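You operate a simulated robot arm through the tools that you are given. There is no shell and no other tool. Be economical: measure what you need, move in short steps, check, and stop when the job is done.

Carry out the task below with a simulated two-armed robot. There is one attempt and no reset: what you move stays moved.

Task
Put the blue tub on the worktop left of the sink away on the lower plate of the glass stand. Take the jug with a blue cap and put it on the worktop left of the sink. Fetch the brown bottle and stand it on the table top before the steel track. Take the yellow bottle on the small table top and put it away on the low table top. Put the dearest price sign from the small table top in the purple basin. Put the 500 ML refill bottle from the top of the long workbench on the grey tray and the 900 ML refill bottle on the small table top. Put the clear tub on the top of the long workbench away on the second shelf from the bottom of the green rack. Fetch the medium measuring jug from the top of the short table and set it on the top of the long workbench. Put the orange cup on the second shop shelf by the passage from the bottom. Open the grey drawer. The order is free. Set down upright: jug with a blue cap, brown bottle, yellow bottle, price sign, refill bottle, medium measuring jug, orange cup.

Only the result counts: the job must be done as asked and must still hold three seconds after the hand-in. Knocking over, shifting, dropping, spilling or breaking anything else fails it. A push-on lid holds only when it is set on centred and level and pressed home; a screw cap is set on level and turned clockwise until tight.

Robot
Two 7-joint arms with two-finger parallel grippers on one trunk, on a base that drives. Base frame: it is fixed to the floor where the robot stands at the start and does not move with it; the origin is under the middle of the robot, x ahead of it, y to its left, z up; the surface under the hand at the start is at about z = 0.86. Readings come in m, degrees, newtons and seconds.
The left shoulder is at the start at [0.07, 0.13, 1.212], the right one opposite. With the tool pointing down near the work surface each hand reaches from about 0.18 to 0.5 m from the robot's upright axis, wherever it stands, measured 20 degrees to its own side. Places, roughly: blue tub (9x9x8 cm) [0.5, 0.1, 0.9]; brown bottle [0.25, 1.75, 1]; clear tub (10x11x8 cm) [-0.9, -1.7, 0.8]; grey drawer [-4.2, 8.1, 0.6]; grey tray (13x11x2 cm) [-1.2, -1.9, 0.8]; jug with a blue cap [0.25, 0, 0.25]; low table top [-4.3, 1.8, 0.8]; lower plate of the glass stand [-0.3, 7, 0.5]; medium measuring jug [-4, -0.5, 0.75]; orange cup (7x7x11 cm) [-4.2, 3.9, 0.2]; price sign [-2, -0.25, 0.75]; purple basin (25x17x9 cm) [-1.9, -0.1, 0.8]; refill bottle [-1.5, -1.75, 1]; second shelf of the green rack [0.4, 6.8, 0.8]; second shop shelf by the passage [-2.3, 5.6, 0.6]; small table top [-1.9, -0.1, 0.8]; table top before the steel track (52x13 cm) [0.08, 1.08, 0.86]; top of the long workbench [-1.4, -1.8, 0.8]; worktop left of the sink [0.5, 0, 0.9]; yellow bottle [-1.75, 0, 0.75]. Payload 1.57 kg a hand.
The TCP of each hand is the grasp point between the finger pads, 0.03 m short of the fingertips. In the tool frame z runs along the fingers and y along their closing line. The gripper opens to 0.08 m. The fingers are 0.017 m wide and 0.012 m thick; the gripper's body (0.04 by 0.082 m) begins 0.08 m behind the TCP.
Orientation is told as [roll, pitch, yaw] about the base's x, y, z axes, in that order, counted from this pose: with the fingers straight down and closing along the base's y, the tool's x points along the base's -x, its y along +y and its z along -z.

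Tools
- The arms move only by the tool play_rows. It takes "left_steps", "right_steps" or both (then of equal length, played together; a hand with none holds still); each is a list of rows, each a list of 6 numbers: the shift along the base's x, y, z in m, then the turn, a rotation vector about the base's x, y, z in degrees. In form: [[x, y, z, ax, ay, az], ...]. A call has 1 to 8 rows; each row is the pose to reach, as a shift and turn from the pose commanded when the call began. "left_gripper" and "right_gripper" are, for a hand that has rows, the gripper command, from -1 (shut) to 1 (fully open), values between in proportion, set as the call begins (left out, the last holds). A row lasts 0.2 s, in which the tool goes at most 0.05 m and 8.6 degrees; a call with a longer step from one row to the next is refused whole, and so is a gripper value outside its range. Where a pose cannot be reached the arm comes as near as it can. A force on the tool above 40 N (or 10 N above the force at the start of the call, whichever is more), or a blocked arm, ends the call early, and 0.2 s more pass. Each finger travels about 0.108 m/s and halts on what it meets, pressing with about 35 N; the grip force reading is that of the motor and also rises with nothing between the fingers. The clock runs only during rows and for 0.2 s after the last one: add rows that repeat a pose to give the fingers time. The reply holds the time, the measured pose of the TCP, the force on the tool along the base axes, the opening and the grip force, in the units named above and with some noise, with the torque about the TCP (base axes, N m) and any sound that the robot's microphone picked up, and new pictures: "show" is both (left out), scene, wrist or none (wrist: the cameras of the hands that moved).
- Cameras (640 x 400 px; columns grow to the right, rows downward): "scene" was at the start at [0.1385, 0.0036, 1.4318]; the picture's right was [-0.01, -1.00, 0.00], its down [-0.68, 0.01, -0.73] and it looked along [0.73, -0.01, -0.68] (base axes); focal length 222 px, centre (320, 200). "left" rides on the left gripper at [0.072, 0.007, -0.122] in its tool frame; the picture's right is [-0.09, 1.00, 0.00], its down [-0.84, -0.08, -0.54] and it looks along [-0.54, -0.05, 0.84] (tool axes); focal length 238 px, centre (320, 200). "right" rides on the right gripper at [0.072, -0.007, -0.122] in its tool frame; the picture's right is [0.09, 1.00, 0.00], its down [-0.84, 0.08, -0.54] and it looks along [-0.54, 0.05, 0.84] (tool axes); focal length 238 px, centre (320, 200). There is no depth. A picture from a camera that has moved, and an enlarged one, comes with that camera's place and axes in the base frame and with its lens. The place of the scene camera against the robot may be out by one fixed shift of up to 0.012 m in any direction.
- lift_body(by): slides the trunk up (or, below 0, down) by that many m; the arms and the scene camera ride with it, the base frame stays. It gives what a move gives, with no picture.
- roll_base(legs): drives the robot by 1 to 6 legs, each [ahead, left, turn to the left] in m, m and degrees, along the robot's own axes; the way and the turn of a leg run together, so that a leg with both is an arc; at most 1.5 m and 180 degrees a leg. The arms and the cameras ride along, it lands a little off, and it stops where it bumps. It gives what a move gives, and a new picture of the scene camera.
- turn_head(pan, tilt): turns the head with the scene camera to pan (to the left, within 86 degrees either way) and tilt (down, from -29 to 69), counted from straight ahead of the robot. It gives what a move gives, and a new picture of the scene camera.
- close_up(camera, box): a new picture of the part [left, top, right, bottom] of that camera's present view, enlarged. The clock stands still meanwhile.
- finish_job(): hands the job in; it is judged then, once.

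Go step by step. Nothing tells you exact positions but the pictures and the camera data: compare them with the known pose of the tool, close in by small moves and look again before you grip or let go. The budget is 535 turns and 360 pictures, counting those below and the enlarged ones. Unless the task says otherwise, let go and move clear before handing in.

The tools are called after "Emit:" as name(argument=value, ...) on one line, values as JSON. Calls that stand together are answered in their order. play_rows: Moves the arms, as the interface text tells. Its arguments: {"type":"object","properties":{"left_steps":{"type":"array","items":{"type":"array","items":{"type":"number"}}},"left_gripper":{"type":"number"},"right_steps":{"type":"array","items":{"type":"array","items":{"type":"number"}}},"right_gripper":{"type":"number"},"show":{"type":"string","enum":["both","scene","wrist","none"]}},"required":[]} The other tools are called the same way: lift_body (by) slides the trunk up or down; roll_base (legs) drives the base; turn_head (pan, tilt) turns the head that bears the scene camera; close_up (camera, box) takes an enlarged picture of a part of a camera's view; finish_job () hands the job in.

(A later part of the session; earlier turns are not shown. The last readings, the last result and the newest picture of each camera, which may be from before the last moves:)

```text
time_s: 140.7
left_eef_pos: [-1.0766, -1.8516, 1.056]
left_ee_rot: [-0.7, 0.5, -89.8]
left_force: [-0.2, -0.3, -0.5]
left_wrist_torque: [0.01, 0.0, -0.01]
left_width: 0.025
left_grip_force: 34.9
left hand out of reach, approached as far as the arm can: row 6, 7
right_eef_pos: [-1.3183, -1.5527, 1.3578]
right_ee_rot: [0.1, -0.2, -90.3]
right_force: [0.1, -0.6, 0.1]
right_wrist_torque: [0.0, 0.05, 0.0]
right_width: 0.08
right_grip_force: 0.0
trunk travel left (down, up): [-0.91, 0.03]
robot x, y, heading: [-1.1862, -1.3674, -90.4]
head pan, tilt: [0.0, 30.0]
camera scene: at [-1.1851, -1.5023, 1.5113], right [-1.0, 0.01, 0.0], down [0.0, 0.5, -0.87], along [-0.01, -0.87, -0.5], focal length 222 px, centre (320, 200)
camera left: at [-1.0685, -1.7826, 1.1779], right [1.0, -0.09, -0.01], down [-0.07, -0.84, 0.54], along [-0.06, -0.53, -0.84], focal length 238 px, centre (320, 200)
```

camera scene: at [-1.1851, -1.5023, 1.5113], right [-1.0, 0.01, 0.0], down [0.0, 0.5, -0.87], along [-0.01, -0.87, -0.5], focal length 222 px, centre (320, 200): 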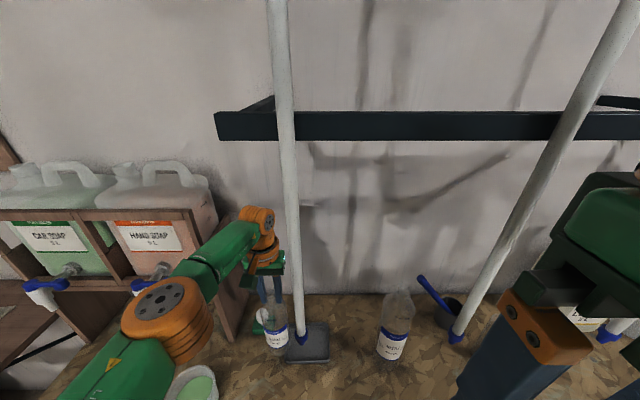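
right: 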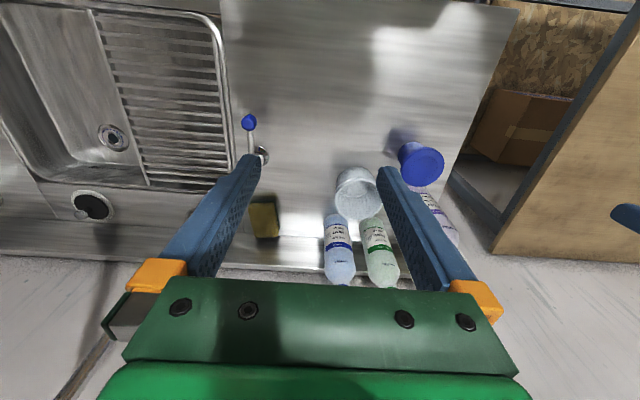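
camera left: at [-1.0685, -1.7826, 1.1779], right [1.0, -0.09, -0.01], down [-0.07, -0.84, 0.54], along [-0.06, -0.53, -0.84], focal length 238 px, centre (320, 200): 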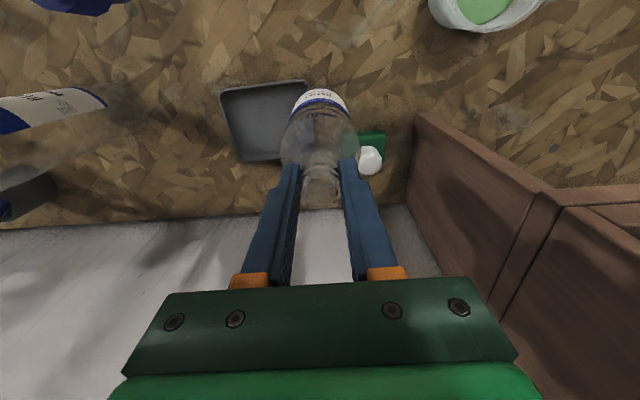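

I move −x over the tray and a bit further in.

Emit:
play_rows(left_steps=[[-0.03, 0, 0, 0, 0, 0], [-0.062, 0, 0, 0, 0, 0], [-0.068, -0.01, 0, 0, 0, 0], [-0.068, -0.02, 0, 0, 0, 0], [-0.068, -0.02, 0, 0, 0, 0]])

```text
time_s: 141.9
left_eef_pos: [-1.1321, -1.8407, 1.0533]
left_ee_rot: [-0.6, 0.6, -89.7]
left_force: [0.0, 0.5, -0.8]
left_wrist_torque: [0.02, 0.02, 0.0]
left_width: 0.0248
left_grip_force: 34.4
left hand out of reach, approached as far as the arm can: row 1, 2, 3, 4, 5
right_eef_pos: [-1.3184, -1.553, 1.3579]
right_ee_rot: [0.2, -0.2, -90.3]
right_force: [0.3, 0.1, 0.2]
right_wrist_torque: [0.03, -0.02, -0.02]
right_width: 0.08
right_grip_force: 0.1
trunk travel left (down, up): [-0.91, 0.03]
robot x, y, heading: [-1.19, -1.3675, -90.3]
head pan, tilt: [0.0, 30.0]
camera scene: at [-1.1863, -1.5027, 1.5113], right [-1.0, 0.01, 0.0], down [0.0, 0.5, -0.87], along [0.0, -0.87, -0.5], focal length 222 px, centre (320, 200)
camera left: at [-1.1243, -1.7713, 1.1757], right [1.0, -0.09, -0.01], down [-0.07, -0.84, 0.53], along [-0.06, -0.53, -0.85], focal length 238 px, centre (320, 200)
```

scene: 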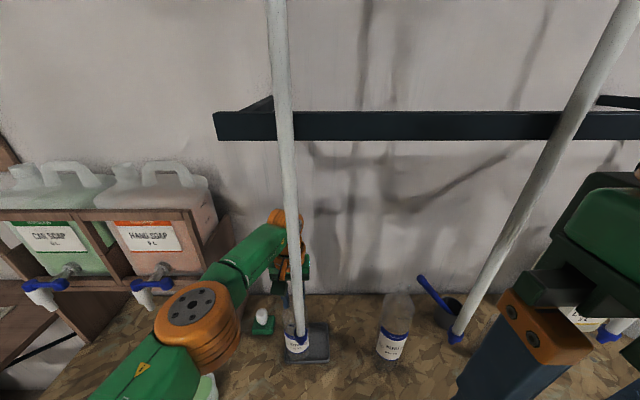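
left: 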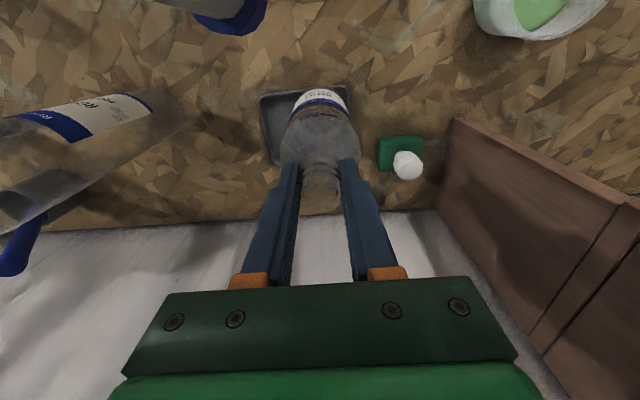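

The bottle is over the tray's front; I need ~2.5 cm more inward, so I edge the base forward 2.2 cm.

Emit:
roll_base(legs=[[0.025, 0, 0]])

Emit:
close_up(camera="left", box=[220, 60, 420, 220])

```text
time_s: 142.7
left_eef_pos: [-1.1318, -1.8619, 1.0542]
left_ee_rot: [-0.7, 0.3, -89.8]
left_force: [0.0, 1.3, 0.2]
left_wrist_torque: [-0.05, 0.0, 0.0]
left_width: 0.0249
left_grip_force: 35.2
right_eef_pos: [-1.3171, -1.5711, 1.3588]
right_ee_rot: [0.1, -0.6, -90.3]
right_force: [-0.2, 0.5, 0.6]
right_wrist_torque: [-0.06, -0.01, 0.0]
right_width: 0.08
right_grip_force: 0.1
trunk travel left (down, up): [-0.91, 0.03]
robot x, y, heading: [-1.1899, -1.3931, -90.5]
head pan, tilt: [0.0, 30.0]
camera scene: at [-1.1859, -1.5214, 1.512], right [-1.0, 0.01, 0.0], down [0.0, 0.5, -0.87], along [0.0, -0.87, -0.5], focal length 222 px, centre (320, 200)
```

scene: 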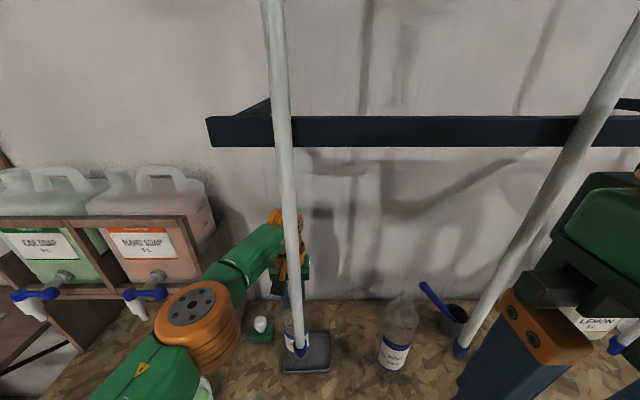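

```text
2.50 times, centred on (320, 140) of left
camera zoom: at [-1.124, -1.7915, 1.1776], right [1.0, -0.09, -0.01], down [-0.07, -0.84, 0.54], along [-0.06, -0.54, -0.84], focal length 596 px, centre (320, 350)
```

zoom: 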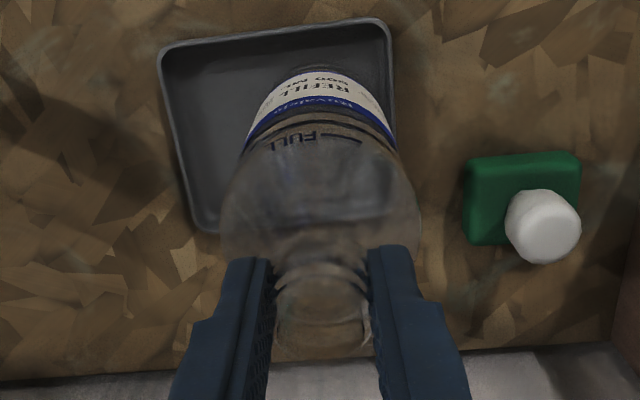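

The bottle must shift ~1.6 cm in −x and ~1 cm further in to sit inside the tray floor.

Emit:
roll_base(legs=[[0.013, 0, 0]])

Emit:
play_rows(left_steps=[[-0.01, 0, 0, 0, 0, 0], [-0.018, 0, 0, 0, 0, 0], [-0.018, 0, -0.01, 0, 0, 0], [-0.018, 0, -0.01, 0, 0, 0]], show="wrist")

```text
time_s: 143.5
left_eef_pos: [-1.1311, -1.8755, 1.0555]
left_ee_rot: [-0.7, 0.4, -89.7]
left_force: [-0.1, 0.8, 0.9]
left_wrist_torque: [-0.02, 0.0, -0.01]
left_width: 0.0246
left_grip_force: 35.2
right_eef_pos: [-1.3188, -1.5872, 1.3594]
right_ee_rot: [0.1, -0.4, -90.3]
right_force: [-0.4, 0.9, 0.1]
right_wrist_torque: [-0.02, -0.03, 0.01]
right_width: 0.08
right_grip_force: 0.0
trunk travel left (down, up): [-0.91, 0.03]
robot x, y, heading: [-1.1908, -1.405, -90.3]
head pan, tilt: [0.0, 30.0]
camera scene: at [-1.1859, -1.5357, 1.5118], right [-1.0, 0.01, 0.0], down [0.0, 0.5, -0.87], along [-0.01, -0.87, -0.5], focal length 222 px, centre (320, 200)
```

scene: 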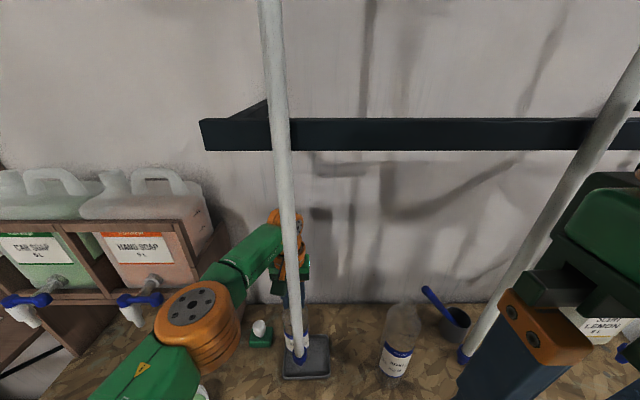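

```text
time_s: 144.5
left_eef_pos: [-1.1449, -1.8745, 1.0423]
left_ee_rot: [-0.7, 0.6, -89.7]
left_force: [-0.1, -0.3, -0.7]
left_wrist_torque: [0.0, 0.0, 0.01]
left_width: 0.0248
left_grip_force: 35.3
left hand out of reach, approached as far as the arm can: row 2, 3, 4
right_eef_pos: [-1.3197, -1.592, 1.3577]
right_ee_rot: [0.1, -0.1, -90.3]
right_force: [0.1, -0.5, 0.4]
right_wrist_torque: [-0.03, 0.05, 0.01]
right_width: 0.08
right_grip_force: 0.0
trunk travel left (down, up): [-0.91, 0.03]
robot x, y, heading: [-1.1927, -1.405, -90.3]
head pan, tilt: [0.0, 30.0]
camera left: at [-1.1388, -1.8048, 1.1644], right [1.0, -0.09, -0.01], down [-0.07, -0.84, 0.53], along [-0.06, -0.53, -0.85], focal length 238 px, centre (320, 200)
```

left: 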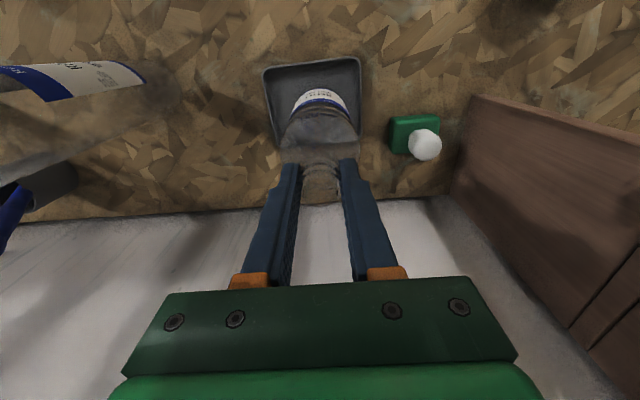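

Over the tray floor now. I lower to contact.

Emit:
play_rows(left_steps=[[0, 0, -0.008, 0, 0, 0], [0, 0, -0.014, 0, 0, 0], [0, 0, -0.018, 0, 0, 0], [0, 0, -0.022, 0, 0, 0], [0, 0, -0.026, 0, 0, 0], [0, 0, -0.03, 0, 0, 0]], show="wrist")

```text
time_s: 145.7
left_eef_pos: [-1.1464, -1.8676, 1.0245]
left_ee_rot: [-0.6, -0.2, -89.8]
left_force: [0.2, 3.0, 29.3]
left_wrist_torque: [0.97, -0.28, 0.02]
left_width: 0.0249
left_grip_force: 34.7
right_eef_pos: [-1.3185, -1.5825, 1.3582]
right_ee_rot: [0.1, -0.5, -90.3]
right_force: [-0.7, 0.1, -0.7]
right_wrist_torque: [0.0, -0.01, 0.02]
right_width: 0.0797
right_grip_force: 0.0
trunk travel left (down, up): [-0.91, 0.03]
robot x, y, heading: [-1.1884, -1.4088, -90.4]
head pan, tilt: [0.0, 30.0]
stopped in row 5 (left hand): the force on the tool passed its limit at 45 N (the readings are from after the stop); the commanded pose is now the measured one
camera left: at [-1.1392, -1.7972, 1.146], right [1.0, -0.09, -0.01], down [-0.07, -0.84, 0.55], along [-0.06, -0.54, -0.84], focal length 238 px, centre (320, 200)
```

left: 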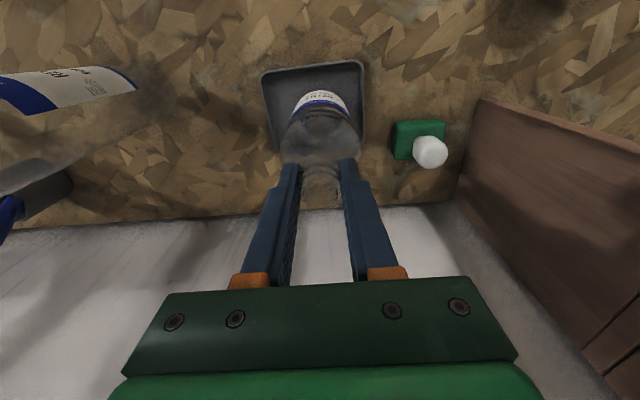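

Standing on the tray. I relieve the force slightly, open and rise.

Emit:
play_rows(left_steps=[[0, 0, 0.003, 0, 0, 0], [0, 0, 0.003, 0, 0, 0]], show="none")

Emit:
play_rows(left_steps=[[0, 0, 0, 0, 0, 0], [0, 0, 0, 0, 0, 0], [0, 0, 0, 0, 0, 0]], left_gripper=1, show="wrist")

```text
time_s: 146.3
left_eef_pos: [-1.1458, -1.8686, 1.0248]
left_ee_rot: [-0.7, 0.1, -89.7]
left_force: [0.0, 3.2, 10.7]
left_wrist_torque: [0.88, -0.19, 0.06]
left_width: 0.0249
left_grip_force: 35.1
right_eef_pos: [-1.3203, -1.5867, 1.3591]
right_ee_rot: [0.1, -0.4, -90.2]
right_force: [-0.3, 0.7, -0.1]
right_wrist_torque: [0.01, 0.01, 0.02]
right_width: 0.0802
right_grip_force: 0.0
trunk travel left (down, up): [-0.91, 0.03]
robot x, y, heading: [-1.1921, -1.4031, -90.4]
head pan, tilt: [0.0, 30.0]
```

```text
time_s: 147.1
left_eef_pos: [-1.1468, -1.8723, 1.0227]
left_ee_rot: [-0.8, 0.2, -89.7]
left_force: [0.3, 0.2, 0.4]
left_wrist_torque: [-0.03, -0.03, 0.01]
left_width: 0.0797
left_grip_force: 0.1
right_eef_pos: [-1.3184, -1.5904, 1.3569]
right_ee_rot: [0.1, -0.2, -90.3]
right_force: [0.2, -0.4, -0.7]
right_wrist_torque: [0.0, 0.0, -0.02]
right_width: 0.08
right_grip_force: 0.0
trunk travel left (down, up): [-0.91, 0.03]
robot x, y, heading: [-1.1918, -1.4064, -90.0]
head pan, tilt: [0.0, 30.0]
camera left: at [-1.1391, -1.8034, 1.1455], right [1.0, -0.09, -0.01], down [-0.07, -0.84, 0.54], along [-0.06, -0.54, -0.84], focal length 238 px, centre (320, 200)
```

left: 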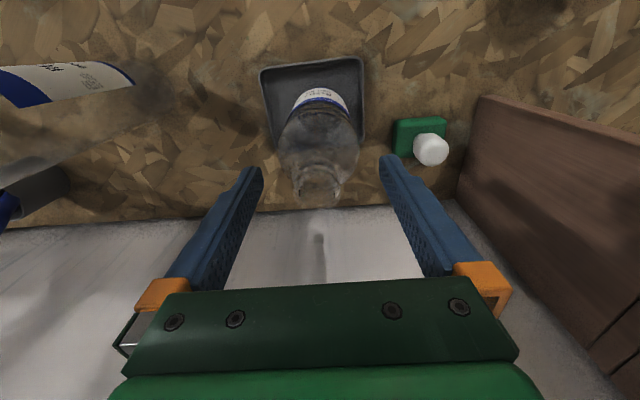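

It stands in the tray. I rise 6 cm, move +x to clear the rod, then back off.

Emit:
play_rows(left_steps=[[0, 0, 0.03, 0, 0, 0], [0, 0, 0.06, 0, 0, 0], [0.03, 0, 0.06, 0, 0, 0], [0.07, 0, 0.06, 0, 0, 0], [0.075, 0, 0.06, 0, 0, 0]], show="none")

Emit:
roll_base(legs=[[-0.3, 0, 0]])

```text
time_s: 148.3
left_eef_pos: [-1.0708, -1.8723, 1.084]
left_ee_rot: [-0.7, 0.2, -89.7]
left_force: [-0.8, 0.9, -0.6]
left_wrist_torque: [-0.02, -0.02, -0.01]
left_width: 0.0801
left_grip_force: 0.1
right_eef_pos: [-1.3189, -1.5908, 1.3589]
right_ee_rot: [0.1, -0.2, -90.3]
right_force: [0.3, 0.9, -0.2]
right_wrist_torque: [-0.01, -0.01, 0.02]
right_width: 0.0801
right_grip_force: 0.1
trunk travel left (down, up): [-0.91, 0.03]
robot x, y, heading: [-1.1894, -1.4045, -90.4]
head pan, tilt: [0.0, 30.0]
```

```text
time_s: 150.3
left_eef_pos: [-1.0672, -1.5799, 1.0822]
left_ee_rot: [-0.7, 0.4, -89.5]
left_force: [0.4, 0.0, -0.6]
left_wrist_torque: [0.01, 0.02, 0.0]
left_width: 0.0796
left_grip_force: 0.0
right_eef_pos: [-1.3164, -1.2993, 1.3576]
right_ee_rot: [0.0, 0.0, -90.2]
right_force: [0.4, 1.0, -0.7]
right_wrist_torque: [0.01, -0.01, -0.01]
right_width: 0.08
right_grip_force: 0.0
trunk travel left (down, up): [-0.91, 0.03]
robot x, y, heading: [-1.1905, -1.1077, -90.0]
head pan, tilt: [0.0, 30.0]
camera scene: at [-1.1842, -1.2493, 1.5109], right [-1.0, 0.0, 0.0], down [0.0, 0.5, -0.86], along [0.0, -0.86, -0.5], focal length 222 px, centre (320, 200)
```

scene: 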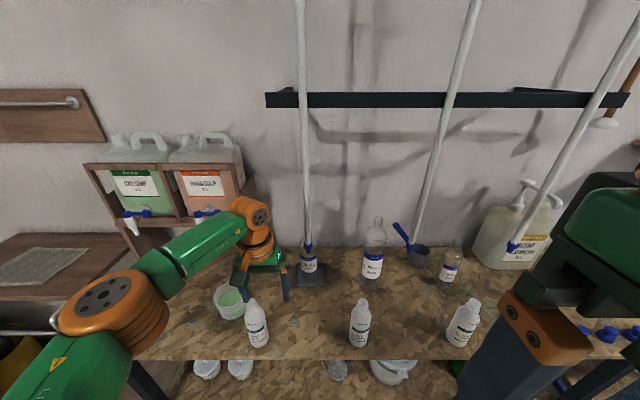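

The 500 ML stands on the tray. Next the 900 ML (≈[-1.388, -1.87], mouth z≈1.07) with the left hand: I raise the hand a bit, shift the base right 0.28 m and approach.

Emit:
play_rows(left_steps=[[0, 0, 0.04, 0, 0, 0], [0, 0, 0.048, 0, 0, 0]], show="none")

Emit:
roll_base(legs=[[0, -0.29, 0], [0.18, 0, 0]])

Emit:
close_up(camera="left", box=[160, 50, 480, 250])

```text
time_s: 150.9
left_eef_pos: [-1.0675, -1.5767, 1.1307]
left_ee_rot: [-0.7, 0.3, -89.4]
left_force: [1.4, -0.8, 0.3]
left_wrist_torque: [-0.01, -0.03, 0.02]
left_width: 0.0802
left_grip_force: 0.0
right_eef_pos: [-1.317, -1.2966, 1.3581]
right_ee_rot: [0.1, -0.2, -90.1]
right_force: [-0.3, -0.2, -0.2]
right_wrist_torque: [0.04, 0.03, -0.02]
right_width: 0.08
right_grip_force: 0.1
trunk travel left (down, up): [-0.91, 0.03]
robot x, y, heading: [-1.1893, -1.1086, -90.3]
head pan, tilt: [0.0, 30.0]
```

```text
time_s: 154.0
left_eef_pos: [-1.363, -1.7501, 1.133]
left_ee_rot: [-0.7, 0.0, -89.7]
left_force: [0.5, 0.0, 0.0]
left_wrist_torque: [-0.03, 0.03, -0.02]
left_width: 0.0801
left_grip_force: 0.0
right_eef_pos: [-1.6109, -1.4672, 1.3577]
right_ee_rot: [0.0, -0.5, -90.3]
right_force: [0.8, 0.0, 0.1]
right_wrist_torque: [0.0, 0.01, -0.01]
right_width: 0.0801
right_grip_force: 0.0
trunk travel left (down, up): [-0.91, 0.03]
robot x, y, heading: [-1.4838, -1.2856, -90.3]
head pan, tilt: [0.0, 30.0]
camera scene: at [-1.4789, -1.4162, 1.5118], right [-1.0, 0.01, 0.0], down [0.0, 0.5, -0.87], along [0.0, -0.87, -0.5], focal length 222 px, centre (320, 200)
```

scene: 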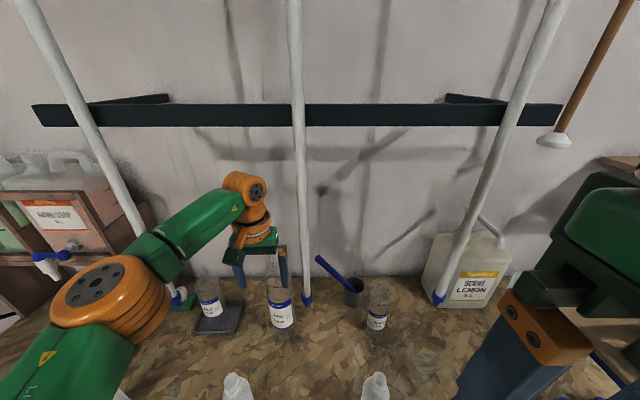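

```text
2.00 times, centred on (320, 150) of left
camera zoom: at [-1.3564, -1.68, 1.2547], right [1.0, -0.09, -0.01], down [-0.07, -0.84, 0.54], along [-0.06, -0.54, -0.84], focal length 477 px, centre (320, 300)
```

zoom: 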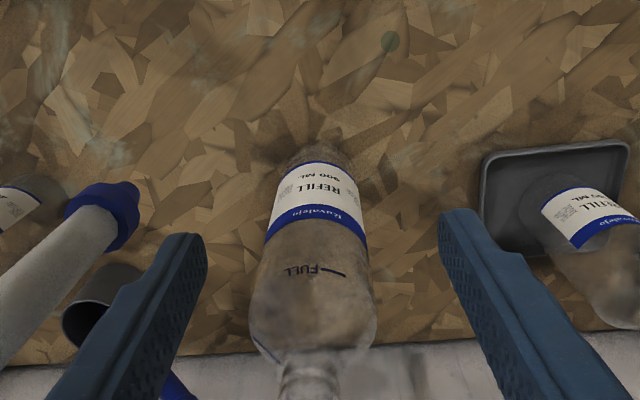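

Rod 2 is at [-1.466, -1.751]; the bottle mouth about [-1.38, -1.845]. I move in 9 cm and look.

Emit:
roll_base(legs=[[0.085, 0, 0]])

Emit:
play_rows(left_steps=[[-0.014, 0, 0, 0, 0, 0], [-0.014, 0, 0, 0, 0, 0]], show="wrist")

```text
time_s: 155.1
left_eef_pos: [-1.3639, -1.8318, 1.1349]
left_ee_rot: [-0.7, -0.3, -89.8]
left_force: [0.4, 0.5, -0.1]
left_wrist_torque: [-0.08, 0.01, 0.02]
left_width: 0.08
left_grip_force: 0.0
right_eef_pos: [-1.6118, -1.546, 1.3587]
right_ee_rot: [0.1, -0.7, -90.4]
right_force: [0.3, 1.2, 0.0]
right_wrist_torque: [-0.06, -0.01, 0.02]
right_width: 0.08
right_grip_force: 0.0
trunk travel left (down, up): [-0.91, 0.03]
robot x, y, heading: [-1.4854, -1.3711, -90.3]
head pan, tilt: [0.0, 30.0]
camera scene: at [-1.4792, -1.4957, 1.5124], right [-1.0, 0.01, 0.0], down [0.0, 0.49, -0.87], along [-0.01, -0.87, -0.49], focal length 222 px, centre (320, 200)
```

scene: 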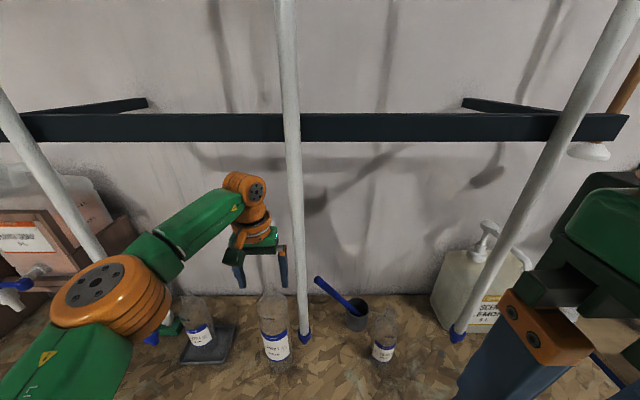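

```text
time_s: 155.7
left_eef_pos: [-1.379, -1.8359, 1.1312]
left_ee_rot: [-0.7, 0.1, -89.7]
left_force: [0.5, 0.9, 0.0]
left_wrist_torque: [-0.03, 0.0, 0.03]
left_width: 0.0799
left_grip_force: 0.1
right_eef_pos: [-1.6112, -1.5536, 1.3573]
right_ee_rot: [0.2, -0.3, -90.4]
right_force: [0.3, 0.5, 1.1]
right_wrist_torque: [-0.01, 0.01, 0.0]
right_width: 0.08
right_grip_force: 0.0
trunk travel left (down, up): [-0.91, 0.03]
robot x, y, heading: [-1.4835, -1.3722, -90.4]
head pan, tilt: [0.0, 30.0]
camera left: at [-1.3712, -1.7665, 1.2536], right [1.0, -0.09, -0.01], down [-0.07, -0.84, 0.54], along [-0.06, -0.54, -0.84], focal length 238 px, centre (320, 200)
```

left: 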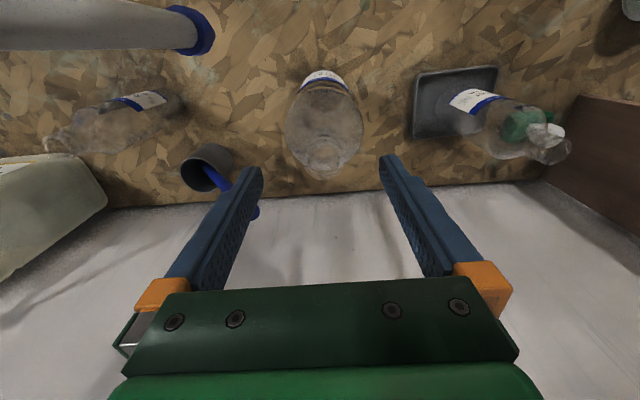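

Emit:
close_up(camera="left", box=[260, 60, 390, 200])

```text
2.86 times, centred on (325, 130) of left
camera zoom: at [-1.3712, -1.7665, 1.2536], right [1.0, -0.09, -0.01], down [-0.07, -0.84, 0.54], along [-0.06, -0.54, -0.84], focal length 681 px, centre (306, 400)
```

zoom: 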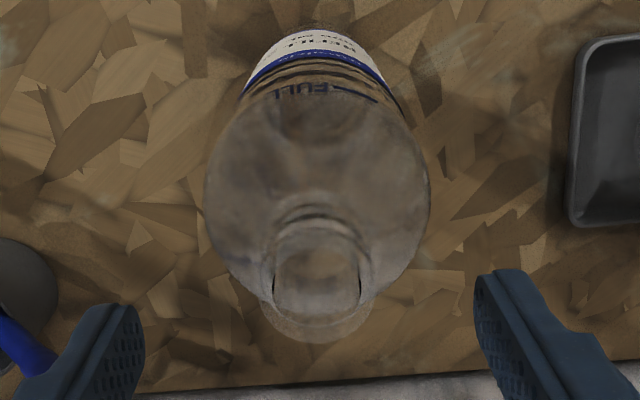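

Mouth ≈[-1.378, -1.847]. I lower to z≈1.065 and check.

Emit:
play_rows(left_steps=[[0.001, -0.008, -0.03, 0, 0, 0], [0.001, -0.011, -0.06, 0, 0, 0], [0.001, -0.011, -0.066, 0, 0, 0], [0.001, -0.011, -0.066, 0, 0, 0]], show="wrist")

Emit:
close_up(camera="left", box=[260, 80, 390, 220])

```text
time_s: 156.7
left_eef_pos: [-1.3764, -1.8499, 1.0658]
left_ee_rot: [-0.7, 0.4, -89.7]
left_force: [-0.4, -0.6, -0.2]
left_wrist_torque: [0.0, 0.01, 0.02]
left_width: 0.0799
left_grip_force: 0.1
right_eef_pos: [-1.6121, -1.5573, 1.3572]
right_ee_rot: [0.1, -0.2, -90.4]
right_force: [-0.4, 0.2, -0.3]
right_wrist_torque: [-0.03, -0.02, -0.02]
right_width: 0.0801
right_grip_force: 0.2
trunk travel left (down, up): [-0.91, 0.03]
robot x, y, heading: [-1.4812, -1.3714, -90.3]
head pan, tilt: [0.0, 30.0]
camera left: at [-1.3692, -1.78, 1.1869], right [1.0, -0.09, -0.01], down [-0.07, -0.84, 0.54], along [-0.06, -0.54, -0.84], focal length 238 px, centre (320, 200)
```

left: 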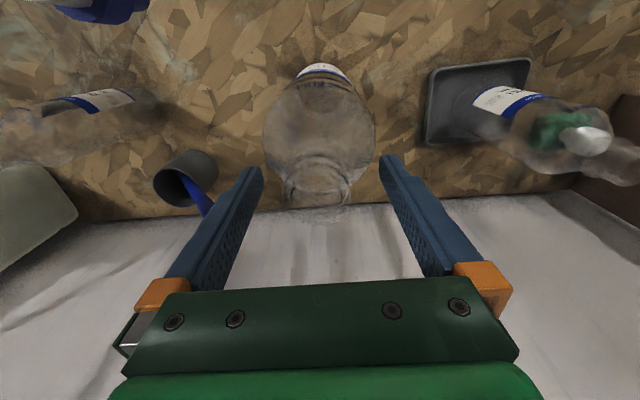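

```text
2.86 times, centred on (325, 150) of left
camera zoom: at [-1.3692, -1.78, 1.1869], right [1.0, -0.09, -0.01], down [-0.07, -0.84, 0.54], along [-0.06, -0.54, -0.84], focal length 681 px, centre (306, 343)
```

zoom: 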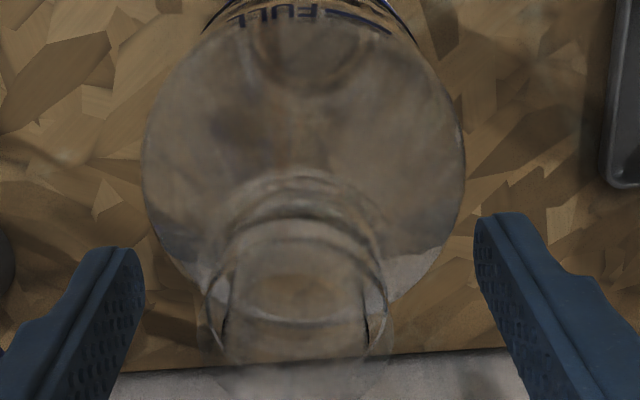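

Mouth seems at z≈1.083, y≈−1.842. I adjust up 1.3 cm and 7 mm back, then close.

Emit:
play_rows(left_steps=[[0, 0.007, 0.013, 0, 0, 0], [0, 0.007, 0.013, 0, 0, 0]], show="none")

Emit:
play_rows(left_steps=[[0, 0, 0, 0, 0, 0], [0, 0, 0, 0, 0, 0], [0, 0, 0, 0, 0, 0], [0, 0, 0, 0, 0, 0]], left_gripper=-1, show="wrist")

```text
time_s: 157.3
left_eef_pos: [-1.375, -1.8417, 1.0781]
left_ee_rot: [-0.9, 0.3, -89.8]
left_force: [0.2, -0.4, -0.4]
left_wrist_torque: [0.01, -0.03, 0.01]
left_width: 0.08
left_grip_force: 0.0
right_eef_pos: [-1.6119, -1.5562, 1.3581]
right_ee_rot: [0.2, -0.1, -90.5]
right_force: [0.9, -0.2, 0.3]
right_wrist_torque: [0.0, -0.01, -0.03]
right_width: 0.0798
right_grip_force: 0.1
trunk travel left (down, up): [-0.91, 0.03]
robot x, y, heading: [-1.4885, -1.3706, -90.4]
head pan, tilt: [0.0, 30.0]
```

```text
time_s: 158.3
left_eef_pos: [-1.3762, -1.8419, 1.0776]
left_ee_rot: [-0.7, 0.3, -89.8]
left_force: [0.4, 0.1, 0.4]
left_wrist_torque: [0.02, 0.0, 0.02]
left_width: 0.0603
left_grip_force: 35.2
right_eef_pos: [-1.6112, -1.556, 1.3582]
right_ee_rot: [0.0, -0.2, -90.4]
right_force: [0.1, -0.2, -0.5]
right_wrist_torque: [-0.01, 0.0, 0.03]
right_width: 0.0801
right_grip_force: 0.1
trunk travel left (down, up): [-0.91, 0.03]
robot x, y, heading: [-1.4831, -1.3685, -90.4]
head pan, tilt: [0.0, 30.0]
camera left: at [-1.3687, -1.7727, 1.1999], right [1.0, -0.09, -0.01], down [-0.07, -0.84, 0.54], along [-0.06, -0.54, -0.84], focal length 238 px, centre (320, 200)
```

left: 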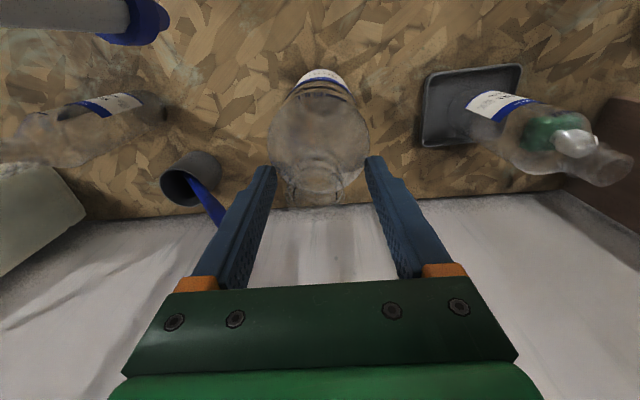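

The fingertips met the shoulder (6 cm). I open, raise 3 cm, and look again.

Emit:
play_rows(left_steps=[[0, 0, 0, 0, 0, 0], [0, 0, 0, 0, 0, 0], [0, 0, 0.015, 0, 0, 0], [0, 0, 0.03, 0, 0, 0], [0, 0, 0.03, 0, 0, 0]], left_gripper=1, show="none")

Emit:
close_up(camera="left", box=[240, 100, 400, 220])

```text
time_s: 159.5
left_eef_pos: [-1.3761, -1.8436, 1.1082]
left_ee_rot: [-0.7, 0.3, -89.9]
left_force: [-0.2, -0.1, -0.3]
left_wrist_torque: [0.0, 0.0, 0.01]
left_width: 0.0796
left_grip_force: 0.0
right_eef_pos: [-1.6121, -1.556, 1.358]
right_ee_rot: [0.1, -0.1, -90.4]
right_force: [0.2, -0.5, 0.4]
right_wrist_torque: [-0.04, -0.02, 0.0]
right_width: 0.0798
right_grip_force: 0.0
trunk travel left (down, up): [-0.91, 0.03]
robot x, y, heading: [-1.4836, -1.3674, -90.5]
head pan, tilt: [0.0, 30.0]
```

```text
3.33 times, centred on (320, 160) of left
camera zoom: at [-1.3694, -1.7732, 1.2309], right [1.0, -0.09, -0.01], down [-0.07, -0.84, 0.54], along [-0.06, -0.54, -0.84], focal length 794 px, centre (320, 333)
```

zoom: 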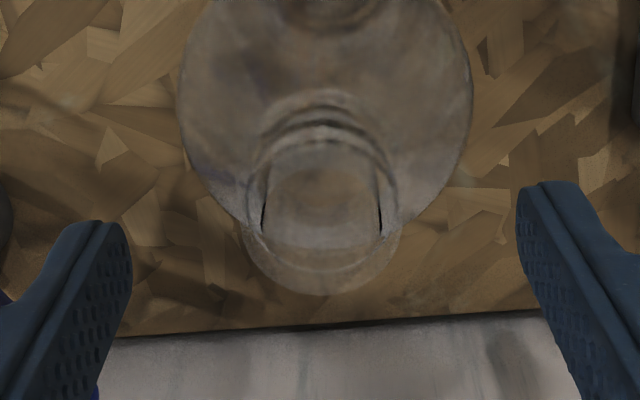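

Mouth ≈[-1.377, -1.839, 1.089]. I set the TCP to z≈1.091 and close.

Emit:
play_rows(left_steps=[[0, 0.004, -0.016, 0, 0, 0], [0, 0.004, -0.016, 0, 0, 0]], show="none")

Emit:
play_rows(left_steps=[[0, 0, 0, 0, 0, 0], [0, 0, 0, 0, 0, 0], [0, 0, 0, 0, 0, 0], [0, 0, 0, 0, 0, 0]], left_gripper=-1, show="wrist")

```text
time_s: 160.1
left_eef_pos: [-1.3769, -1.8395, 1.0906]
left_ee_rot: [-0.7, 0.3, -89.8]
left_force: [1.0, 0.3, 0.3]
left_wrist_torque: [-0.04, -0.02, 0.06]
left_width: 0.0802
left_grip_force: 0.0
right_eef_pos: [-1.6129, -1.5566, 1.3585]
right_ee_rot: [0.1, -0.2, -90.5]
right_force: [-0.1, 0.1, -1.0]
right_wrist_torque: [0.0, -0.01, 0.0]
right_width: 0.0803
right_grip_force: 0.0
trunk travel left (down, up): [-0.91, 0.03]
robot x, y, heading: [-1.4798, -1.37, -90.4]
head pan, tilt: [0.0, 30.0]
```

```text
time_s: 161.1
left_eef_pos: [-1.3769, -1.8367, 1.0936]
left_ee_rot: [-0.8, 0.0, -89.8]
left_force: [-0.2, -1.5, 15.4]
left_wrist_torque: [-0.15, -0.08, 0.01]
left_width: 0.0417
left_grip_force: 35.0
right_eef_pos: [-1.6137, -1.5536, 1.359]
right_ee_rot: [0.1, -0.3, -90.4]
right_force: [-0.2, 0.1, 0.0]
right_wrist_torque: [0.0, 0.02, 0.02]
right_width: 0.0799
right_grip_force: 0.0
trunk travel left (down, up): [-0.91, 0.03]
robot x, y, heading: [-1.4806, -1.371, -90.5]
head pan, tilt: [0.0, 30.0]
camera left: at [-1.3699, -1.7667, 1.2159], right [1.0, -0.09, -0.01], down [-0.07, -0.84, 0.54], along [-0.06, -0.54, -0.84], focal length 238 px, centre (320, 200)
```

left: 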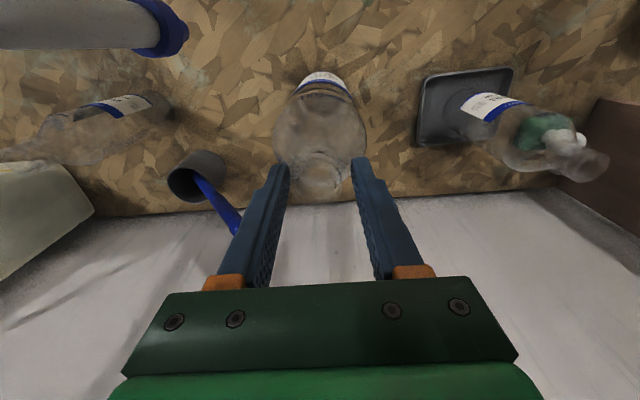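

As with the 500 ML, the pads sit on the shoulder and will slide up to the neck when lifting. I lift slowly.

Emit:
play_rows(left_steps=[[0, 0, 0.005, 0, 0, 0], [0, 0, 0.01, 0, 0, 0], [0, 0, 0.015, 0, 0, 0], [0, 0, 0.02, 0, 0, 0], [0, 0, 0.03, 0, 0, 0], [0, 0, 0.03, 0, 0, 0]])

```text
time_s: 162.5
left_eef_pos: [-1.3784, -1.839, 1.1232]
left_ee_rot: [-0.8, 0.2, -89.8]
left_force: [-0.4, 0.2, -0.3]
left_wrist_torque: [-0.01, -0.01, -0.02]
left_width: 0.0003
left_grip_force: 21.4
right_eef_pos: [-1.613, -1.5562, 1.3579]
right_ee_rot: [0.1, -0.1, -90.4]
right_force: [-0.1, 0.1, 0.5]
right_wrist_torque: [0.02, 0.01, 0.03]
right_width: 0.0801
right_grip_force: 0.1
trunk travel left (down, up): [-0.91, 0.03]
robot x, y, heading: [-1.4846, -1.3685, -90.4]
head pan, tilt: [0.0, 30.0]
camera scene: at [-1.4793, -1.5067, 1.5113], right [-1.0, 0.01, 0.0], down [0.0, 0.5, -0.87], along [-0.01, -0.87, -0.5], focal length 222 px, centre (320, 200)
camera left: at [-1.3707, -1.7694, 1.2445], right [1.0, -0.09, -0.01], down [-0.07, -0.84, 0.54], along [-0.06, -0.54, -0.84], focal length 238 px, centre (320, 200)
```

scene: 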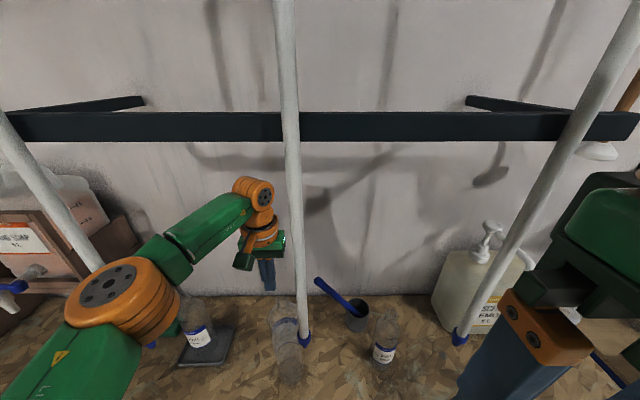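
left: 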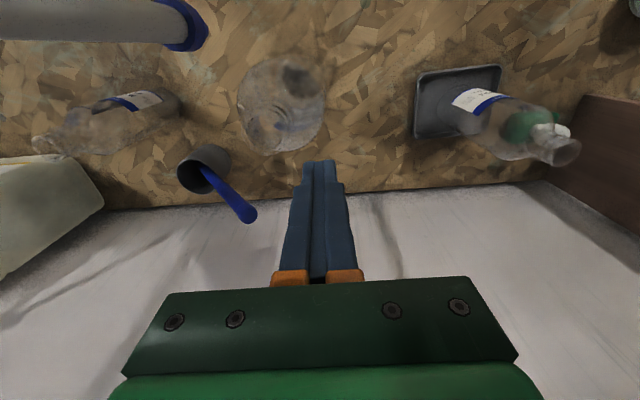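

The grip slipped off. I look closely at the bottle's state.

Emit:
close_up(camera="left", box=[200, 40, 380, 180])

Emit:
close_up(camera="scene", box=[230, 270, 350, 400])

```text
2.86 times, centred on (290, 110) of left
camera zoom: at [-1.3707, -1.7694, 1.2445], right [1.0, -0.09, -0.01], down [-0.07, -0.84, 0.54], along [-0.06, -0.54, -0.84], focal length 681 px, centre (406, 457)
```

zoom: 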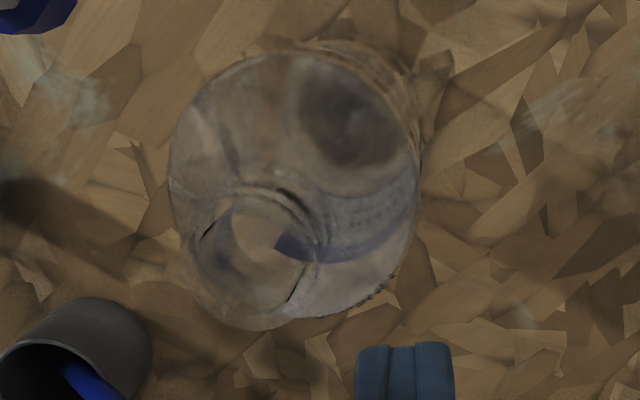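

```text
3.08 times, centred on (290, 335) of scene
camera zoom: at [-1.4793, -1.5067, 1.5113], right [-1.0, 0.01, 0.0], down [0.0, 0.5, -0.87], along [-0.01, -0.87, -0.5], focal length 683 px, centre (412, -215)
```

zoom: 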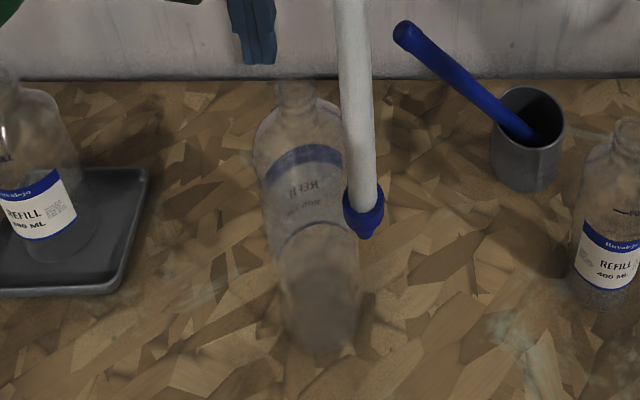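

Luckily it still stands, now at about [-1.413, -1.812] (turned about its axis). I raise, open, recentre above it and re-measure.

Emit:
play_rows(left_steps=[[0, 0, 0.02, 0, 0, 0], [0, 0, 0.02, 0, 0, 0], [-0.02, 0.015, 0.02, 0, 0, 0], [-0.035, 0.027, 0.02, 0, 0, 0], [-0.035, 0.027, 0.02, 0, 0, 0]], left_gripper=1, show="none")

Emit:
close_up(camera="left", box=[220, 60, 420, 220])

```text
time_s: 163.7
left_eef_pos: [-1.4131, -1.8117, 1.1424]
left_ee_rot: [-0.8, 0.2, -89.7]
left_force: [-0.4, -0.5, 0.2]
left_wrist_torque: [0.0, 0.0, 0.01]
left_width: 0.0804
left_grip_force: 0.0
right_eef_pos: [-1.6125, -1.5565, 1.3573]
right_ee_rot: [0.1, -0.2, -90.5]
right_force: [0.1, 0.8, -0.4]
right_wrist_torque: [0.0, -0.01, 0.04]
right_width: 0.0798
right_grip_force: 0.0
trunk travel left (down, up): [-0.91, 0.03]
robot x, y, heading: [-1.4841, -1.3716, -90.3]
head pan, tilt: [0.0, 30.0]
```

```text
2.50 times, centred on (320, 140) of left
camera zoom: at [-1.4055, -1.7417, 1.2647], right [1.0, -0.09, -0.01], down [-0.07, -0.84, 0.54], along [-0.06, -0.54, -0.84], focal length 596 px, centre (320, 350)
```

zoom: 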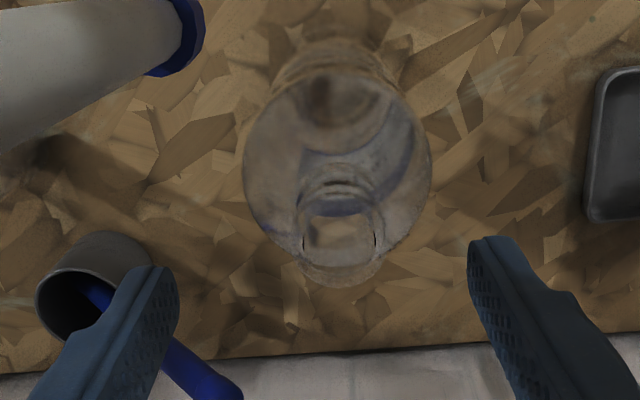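

Mouth ≈[-1.408, -1.815]. I lower to z≈1.104 (tips ~15 mm below the lip) and close.

Emit:
play_rows(left_steps=[[0.005, -0.003, -0.02, 0, 0, 0], [0.005, -0.003, -0.038, 0, 0, 0], [0.005, -0.003, -0.038, 0, 0, 0]], show="none")

Emit:
play_rows(left_steps=[[0, 0, 0, 0, 0, 0], [0, 0, 0, 0, 0, 0], [0, 0, 0, 0, 0, 0], [0, 0, 0, 0, 0, 0]], left_gripper=-1, show="none")

Emit:
close_up(camera="left", box=[240, 100, 400, 220])

```text
time_s: 164.5
left_eef_pos: [-1.4075, -1.8138, 1.1042]
left_ee_rot: [-0.7, 0.2, -89.9]
left_force: [-1.0, -0.1, -0.4]
left_wrist_torque: [0.02, 0.01, -0.01]
left_width: 0.0802
left_grip_force: 0.1
right_eef_pos: [-1.6119, -1.5568, 1.3573]
right_ee_rot: [0.2, -0.2, -90.4]
right_force: [0.3, -0.2, -0.1]
right_wrist_torque: [-0.01, 0.0, -0.02]
right_width: 0.0798
right_grip_force: 0.0
trunk travel left (down, up): [-0.91, 0.03]
robot x, y, heading: [-1.4832, -1.3693, -90.3]
head pan, tilt: [0.0, 30.0]
```

```text
time_s: 165.5
left_eef_pos: [-1.4069, -1.8155, 1.104]
left_ee_rot: [-0.6, 0.2, -89.8]
left_force: [0.6, 0.0, 1.3]
left_wrist_torque: [-0.12, -0.29, -0.03]
left_width: 0.026
left_grip_force: 35.4
right_eef_pos: [-1.6117, -1.5567, 1.3584]
right_ee_rot: [0.0, -0.2, -90.4]
right_force: [1.6, -0.1, 0.6]
right_wrist_torque: [-0.01, 0.0, 0.02]
right_width: 0.08
right_grip_force: 0.1
trunk travel left (down, up): [-0.91, 0.03]
robot x, y, heading: [-1.4796, -1.373, -90.5]
head pan, tilt: [0.0, 30.0]
```

```text
3.33 times, centred on (320, 160) of left
camera zoom: at [-1.4003, -1.7451, 1.2262], right [1.0, -0.09, -0.01], down [-0.07, -0.84, 0.54], along [-0.06, -0.54, -0.84], focal length 794 px, centre (320, 333)
```

zoom: 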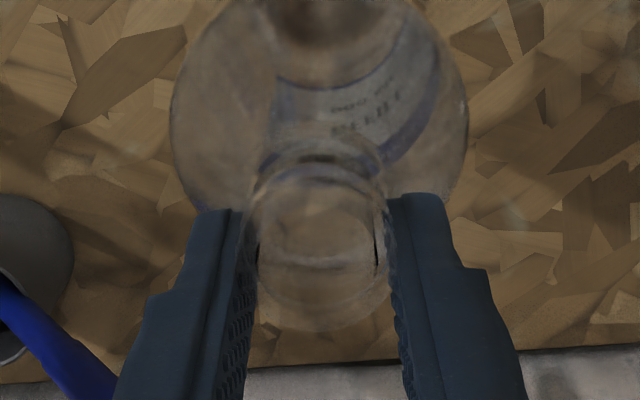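

Now the neck itself is held (2.6 cm). I lift 4 cm gently.

Emit:
play_rows(left_steps=[[0, 0, 0.005, 0, 0, 0], [0, 0, 0.01, 0, 0, 0], [0, 0, 0.02, 0, 0, 0], [0, 0, 0.03, 0, 0, 0], [0, 0, 0.035, 0, 0, 0], [0, 0, 0.035, 0, 0, 0]])

```text
time_s: 166.9
left_eef_pos: [-1.408, -1.8144, 1.1391]
left_ee_rot: [-0.7, 0.3, -89.8]
left_force: [-0.5, 0.5, 0.4]
left_wrist_torque: [-0.01, 0.03, 0.01]
left_width: 0.0259
left_grip_force: 35.1
right_eef_pos: [-1.6119, -1.5561, 1.3577]
right_ee_rot: [0.2, -0.2, -90.4]
right_force: [-0.4, 0.2, -1.6]
right_wrist_torque: [0.0, 0.02, -0.02]
right_width: 0.0799
right_grip_force: 0.0
trunk travel left (down, up): [-0.91, 0.03]
robot x, y, heading: [-1.4818, -1.3706, -90.3]
head pan, tilt: [0.0, 30.0]
camera scene: at [-1.4792, -1.5069, 1.5113], right [-1.0, 0.01, 0.0], down [0.0, 0.5, -0.87], along [-0.01, -0.87, -0.5], focal length 222 px, centre (320, 200)
camera left: at [-1.4006, -1.7455, 1.261], right [1.0, -0.09, -0.01], down [-0.07, -0.84, 0.54], along [-0.06, -0.54, -0.84], focal length 238 px, centre (320, 200)
```

scene: 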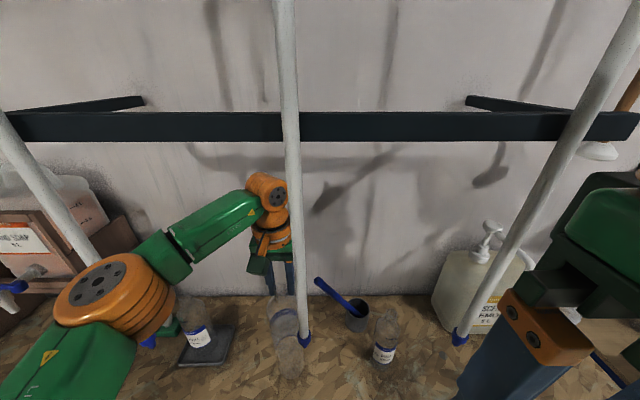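
left: 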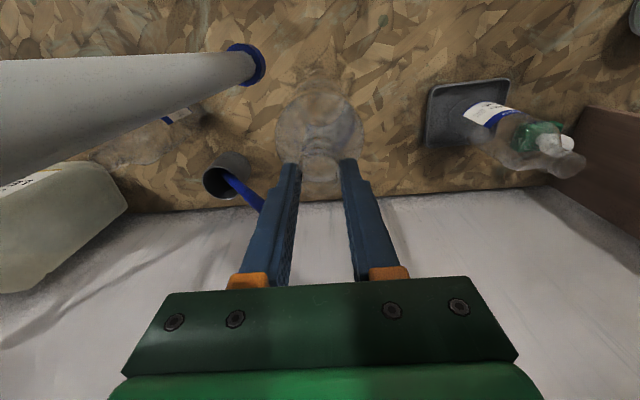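

Held firmly. I shift +x 3.8 cm to clear rod 2, then back out along a path that also clears the 250 ml bottle.

Emit:
play_rows(left_steps=[[0.02, 0, 0, 0, 0, 0], [0.037, 0, 0, 0, 0, 0], [0.037, 0, 0, 0, 0, 0]], show="none")

Emit:
roll_base(legs=[[-0.115, 0, 0], [-0.04, -0.05, 0]])

```text
time_s: 167.7
left_eef_pos: [-1.3719, -1.815, 1.1378]
left_ee_rot: [-0.7, 0.3, -89.9]
left_force: [-0.6, -0.8, -0.3]
left_wrist_torque: [0.0, 0.0, 0.03]
left_width: 0.0258
left_grip_force: 35.0
right_eef_pos: [-1.6124, -1.557, 1.3577]
right_ee_rot: [0.1, -0.2, -90.5]
right_force: [0.3, 0.6, 0.1]
right_wrist_torque: [0.0, -0.03, -0.02]
right_width: 0.0798
right_grip_force: 0.1
trunk travel left (down, up): [-0.91, 0.03]
robot x, y, heading: [-1.4834, -1.3692, -90.5]
head pan, tilt: [0.0, 30.0]
```

```text
time_s: 169.5
left_eef_pos: [-1.4131, -1.6681, 1.134]
left_ee_rot: [-1.1, 0.7, -89.7]
left_force: [0.6, -0.4, 0.1]
left_wrist_torque: [0.06, 0.05, -0.01]
left_width: 0.026
left_grip_force: 34.6
right_eef_pos: [-1.6519, -1.411, 1.3573]
right_ee_rot: [-0.3, 0.2, -90.3]
right_force: [0.9, 0.0, -0.8]
right_wrist_torque: [0.06, 0.1, -0.02]
right_width: 0.0799
right_grip_force: 0.1
trunk travel left (down, up): [-0.91, 0.03]
robot x, y, heading: [-1.5353, -1.2178, -90.2]
head pan, tilt: [0.0, 30.0]
camera scene: at [-1.5184, -1.3624, 1.5101], right [-1.0, 0.0, 0.01], down [0.0, 0.51, -0.86], along [-0.01, -0.86, -0.51], focal length 222 px, centre (320, 200)
```

scene: 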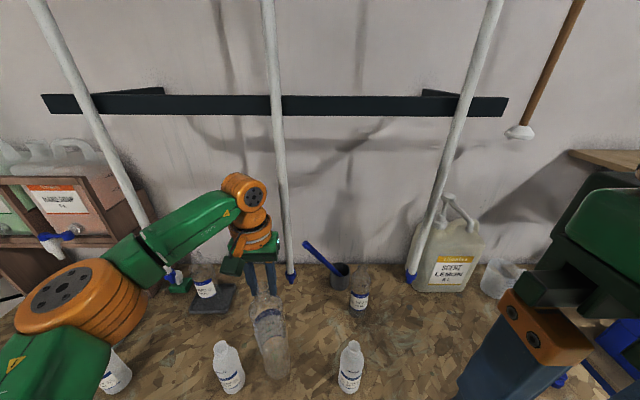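

Clear of the bottle and rods. I back to y≈−1.03 and turn around to face the small table.

Emit:
roll_base(legs=[[-0.19, 0, 0], [0, 0, 90], [0, 0, 90]])

Emit:
turn_head(pan=20, tilt=35)

```text
time_s: 178.7
left_eef_pos: [-1.6491, -0.585, 1.1388]
left_ee_rot: [-0.7, 0.3, 90.8]
left_force: [0.7, 0.7, -0.7]
left_wrist_torque: [-0.01, -0.02, 0.0]
left_width: 0.0261
left_grip_force: 35.5
right_eef_pos: [-1.4054, -0.8401, 1.358]
right_ee_rot: [0.1, -0.2, 90.2]
right_force: [-0.1, 0.7, -0.9]
right_wrist_torque: [0.03, 0.01, -0.03]
right_width: 0.08
right_grip_force: 0.1
trunk travel left (down, up): [-0.91, 0.03]
robot x, y, heading: [-1.5281, -1.0252, 90.3]
head pan, tilt: [0.0, 30.0]
camera scene: at [-1.5263, -0.8825, 1.5113], right [1.0, 0.0, 0.0], down [0.0, -0.5, -0.87], along [0.0, 0.87, -0.5], focal length 222 px, centre (320, 200)
```

scene: 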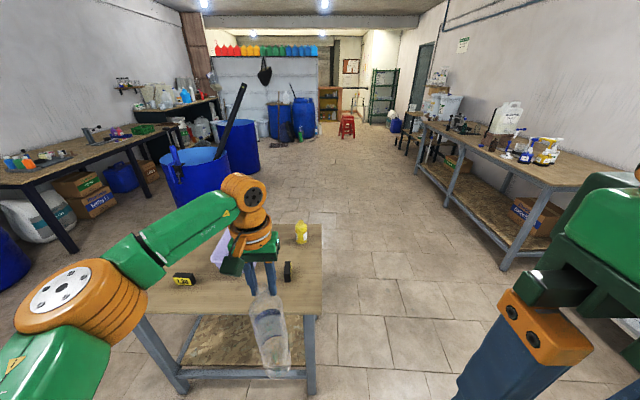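

```text
time_s: 179.6
left_eef_pos: [-1.6489, -0.5842, 1.1374]
left_ee_rot: [-0.7, 0.3, 90.8]
left_force: [0.7, -0.8, 0.3]
left_wrist_torque: [0.0, 0.01, 0.02]
left_width: 0.0254
left_grip_force: 34.5
right_eef_pos: [-1.4049, -0.842, 1.3571]
right_ee_rot: [0.1, -0.2, 90.2]
right_force: [-0.5, -0.3, -0.5]
right_wrist_torque: [-0.02, -0.01, -0.01]
right_width: 0.08
right_grip_force: 0.1
trunk travel left (down, up): [-0.91, 0.03]
robot x, y, heading: [-1.5328, -1.0303, 89.9]
head pan, tilt: [20.0, 35.0]
camera scene: at [-1.5568, -0.8903, 1.5035], right [0.94, 0.34, 0.0], down [0.2, -0.54, -0.82], along [-0.28, 0.77, -0.57], focal length 222 px, centre (320, 200)
```

scene: 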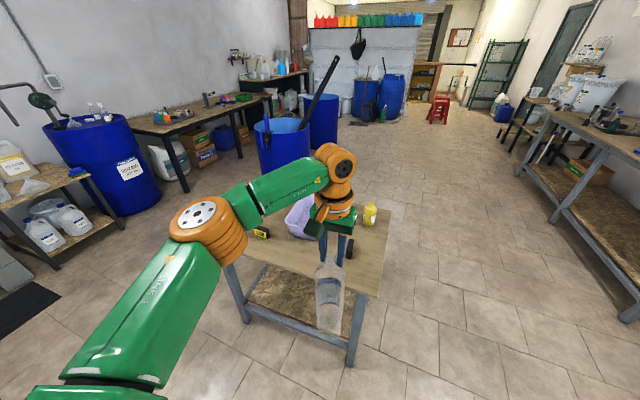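

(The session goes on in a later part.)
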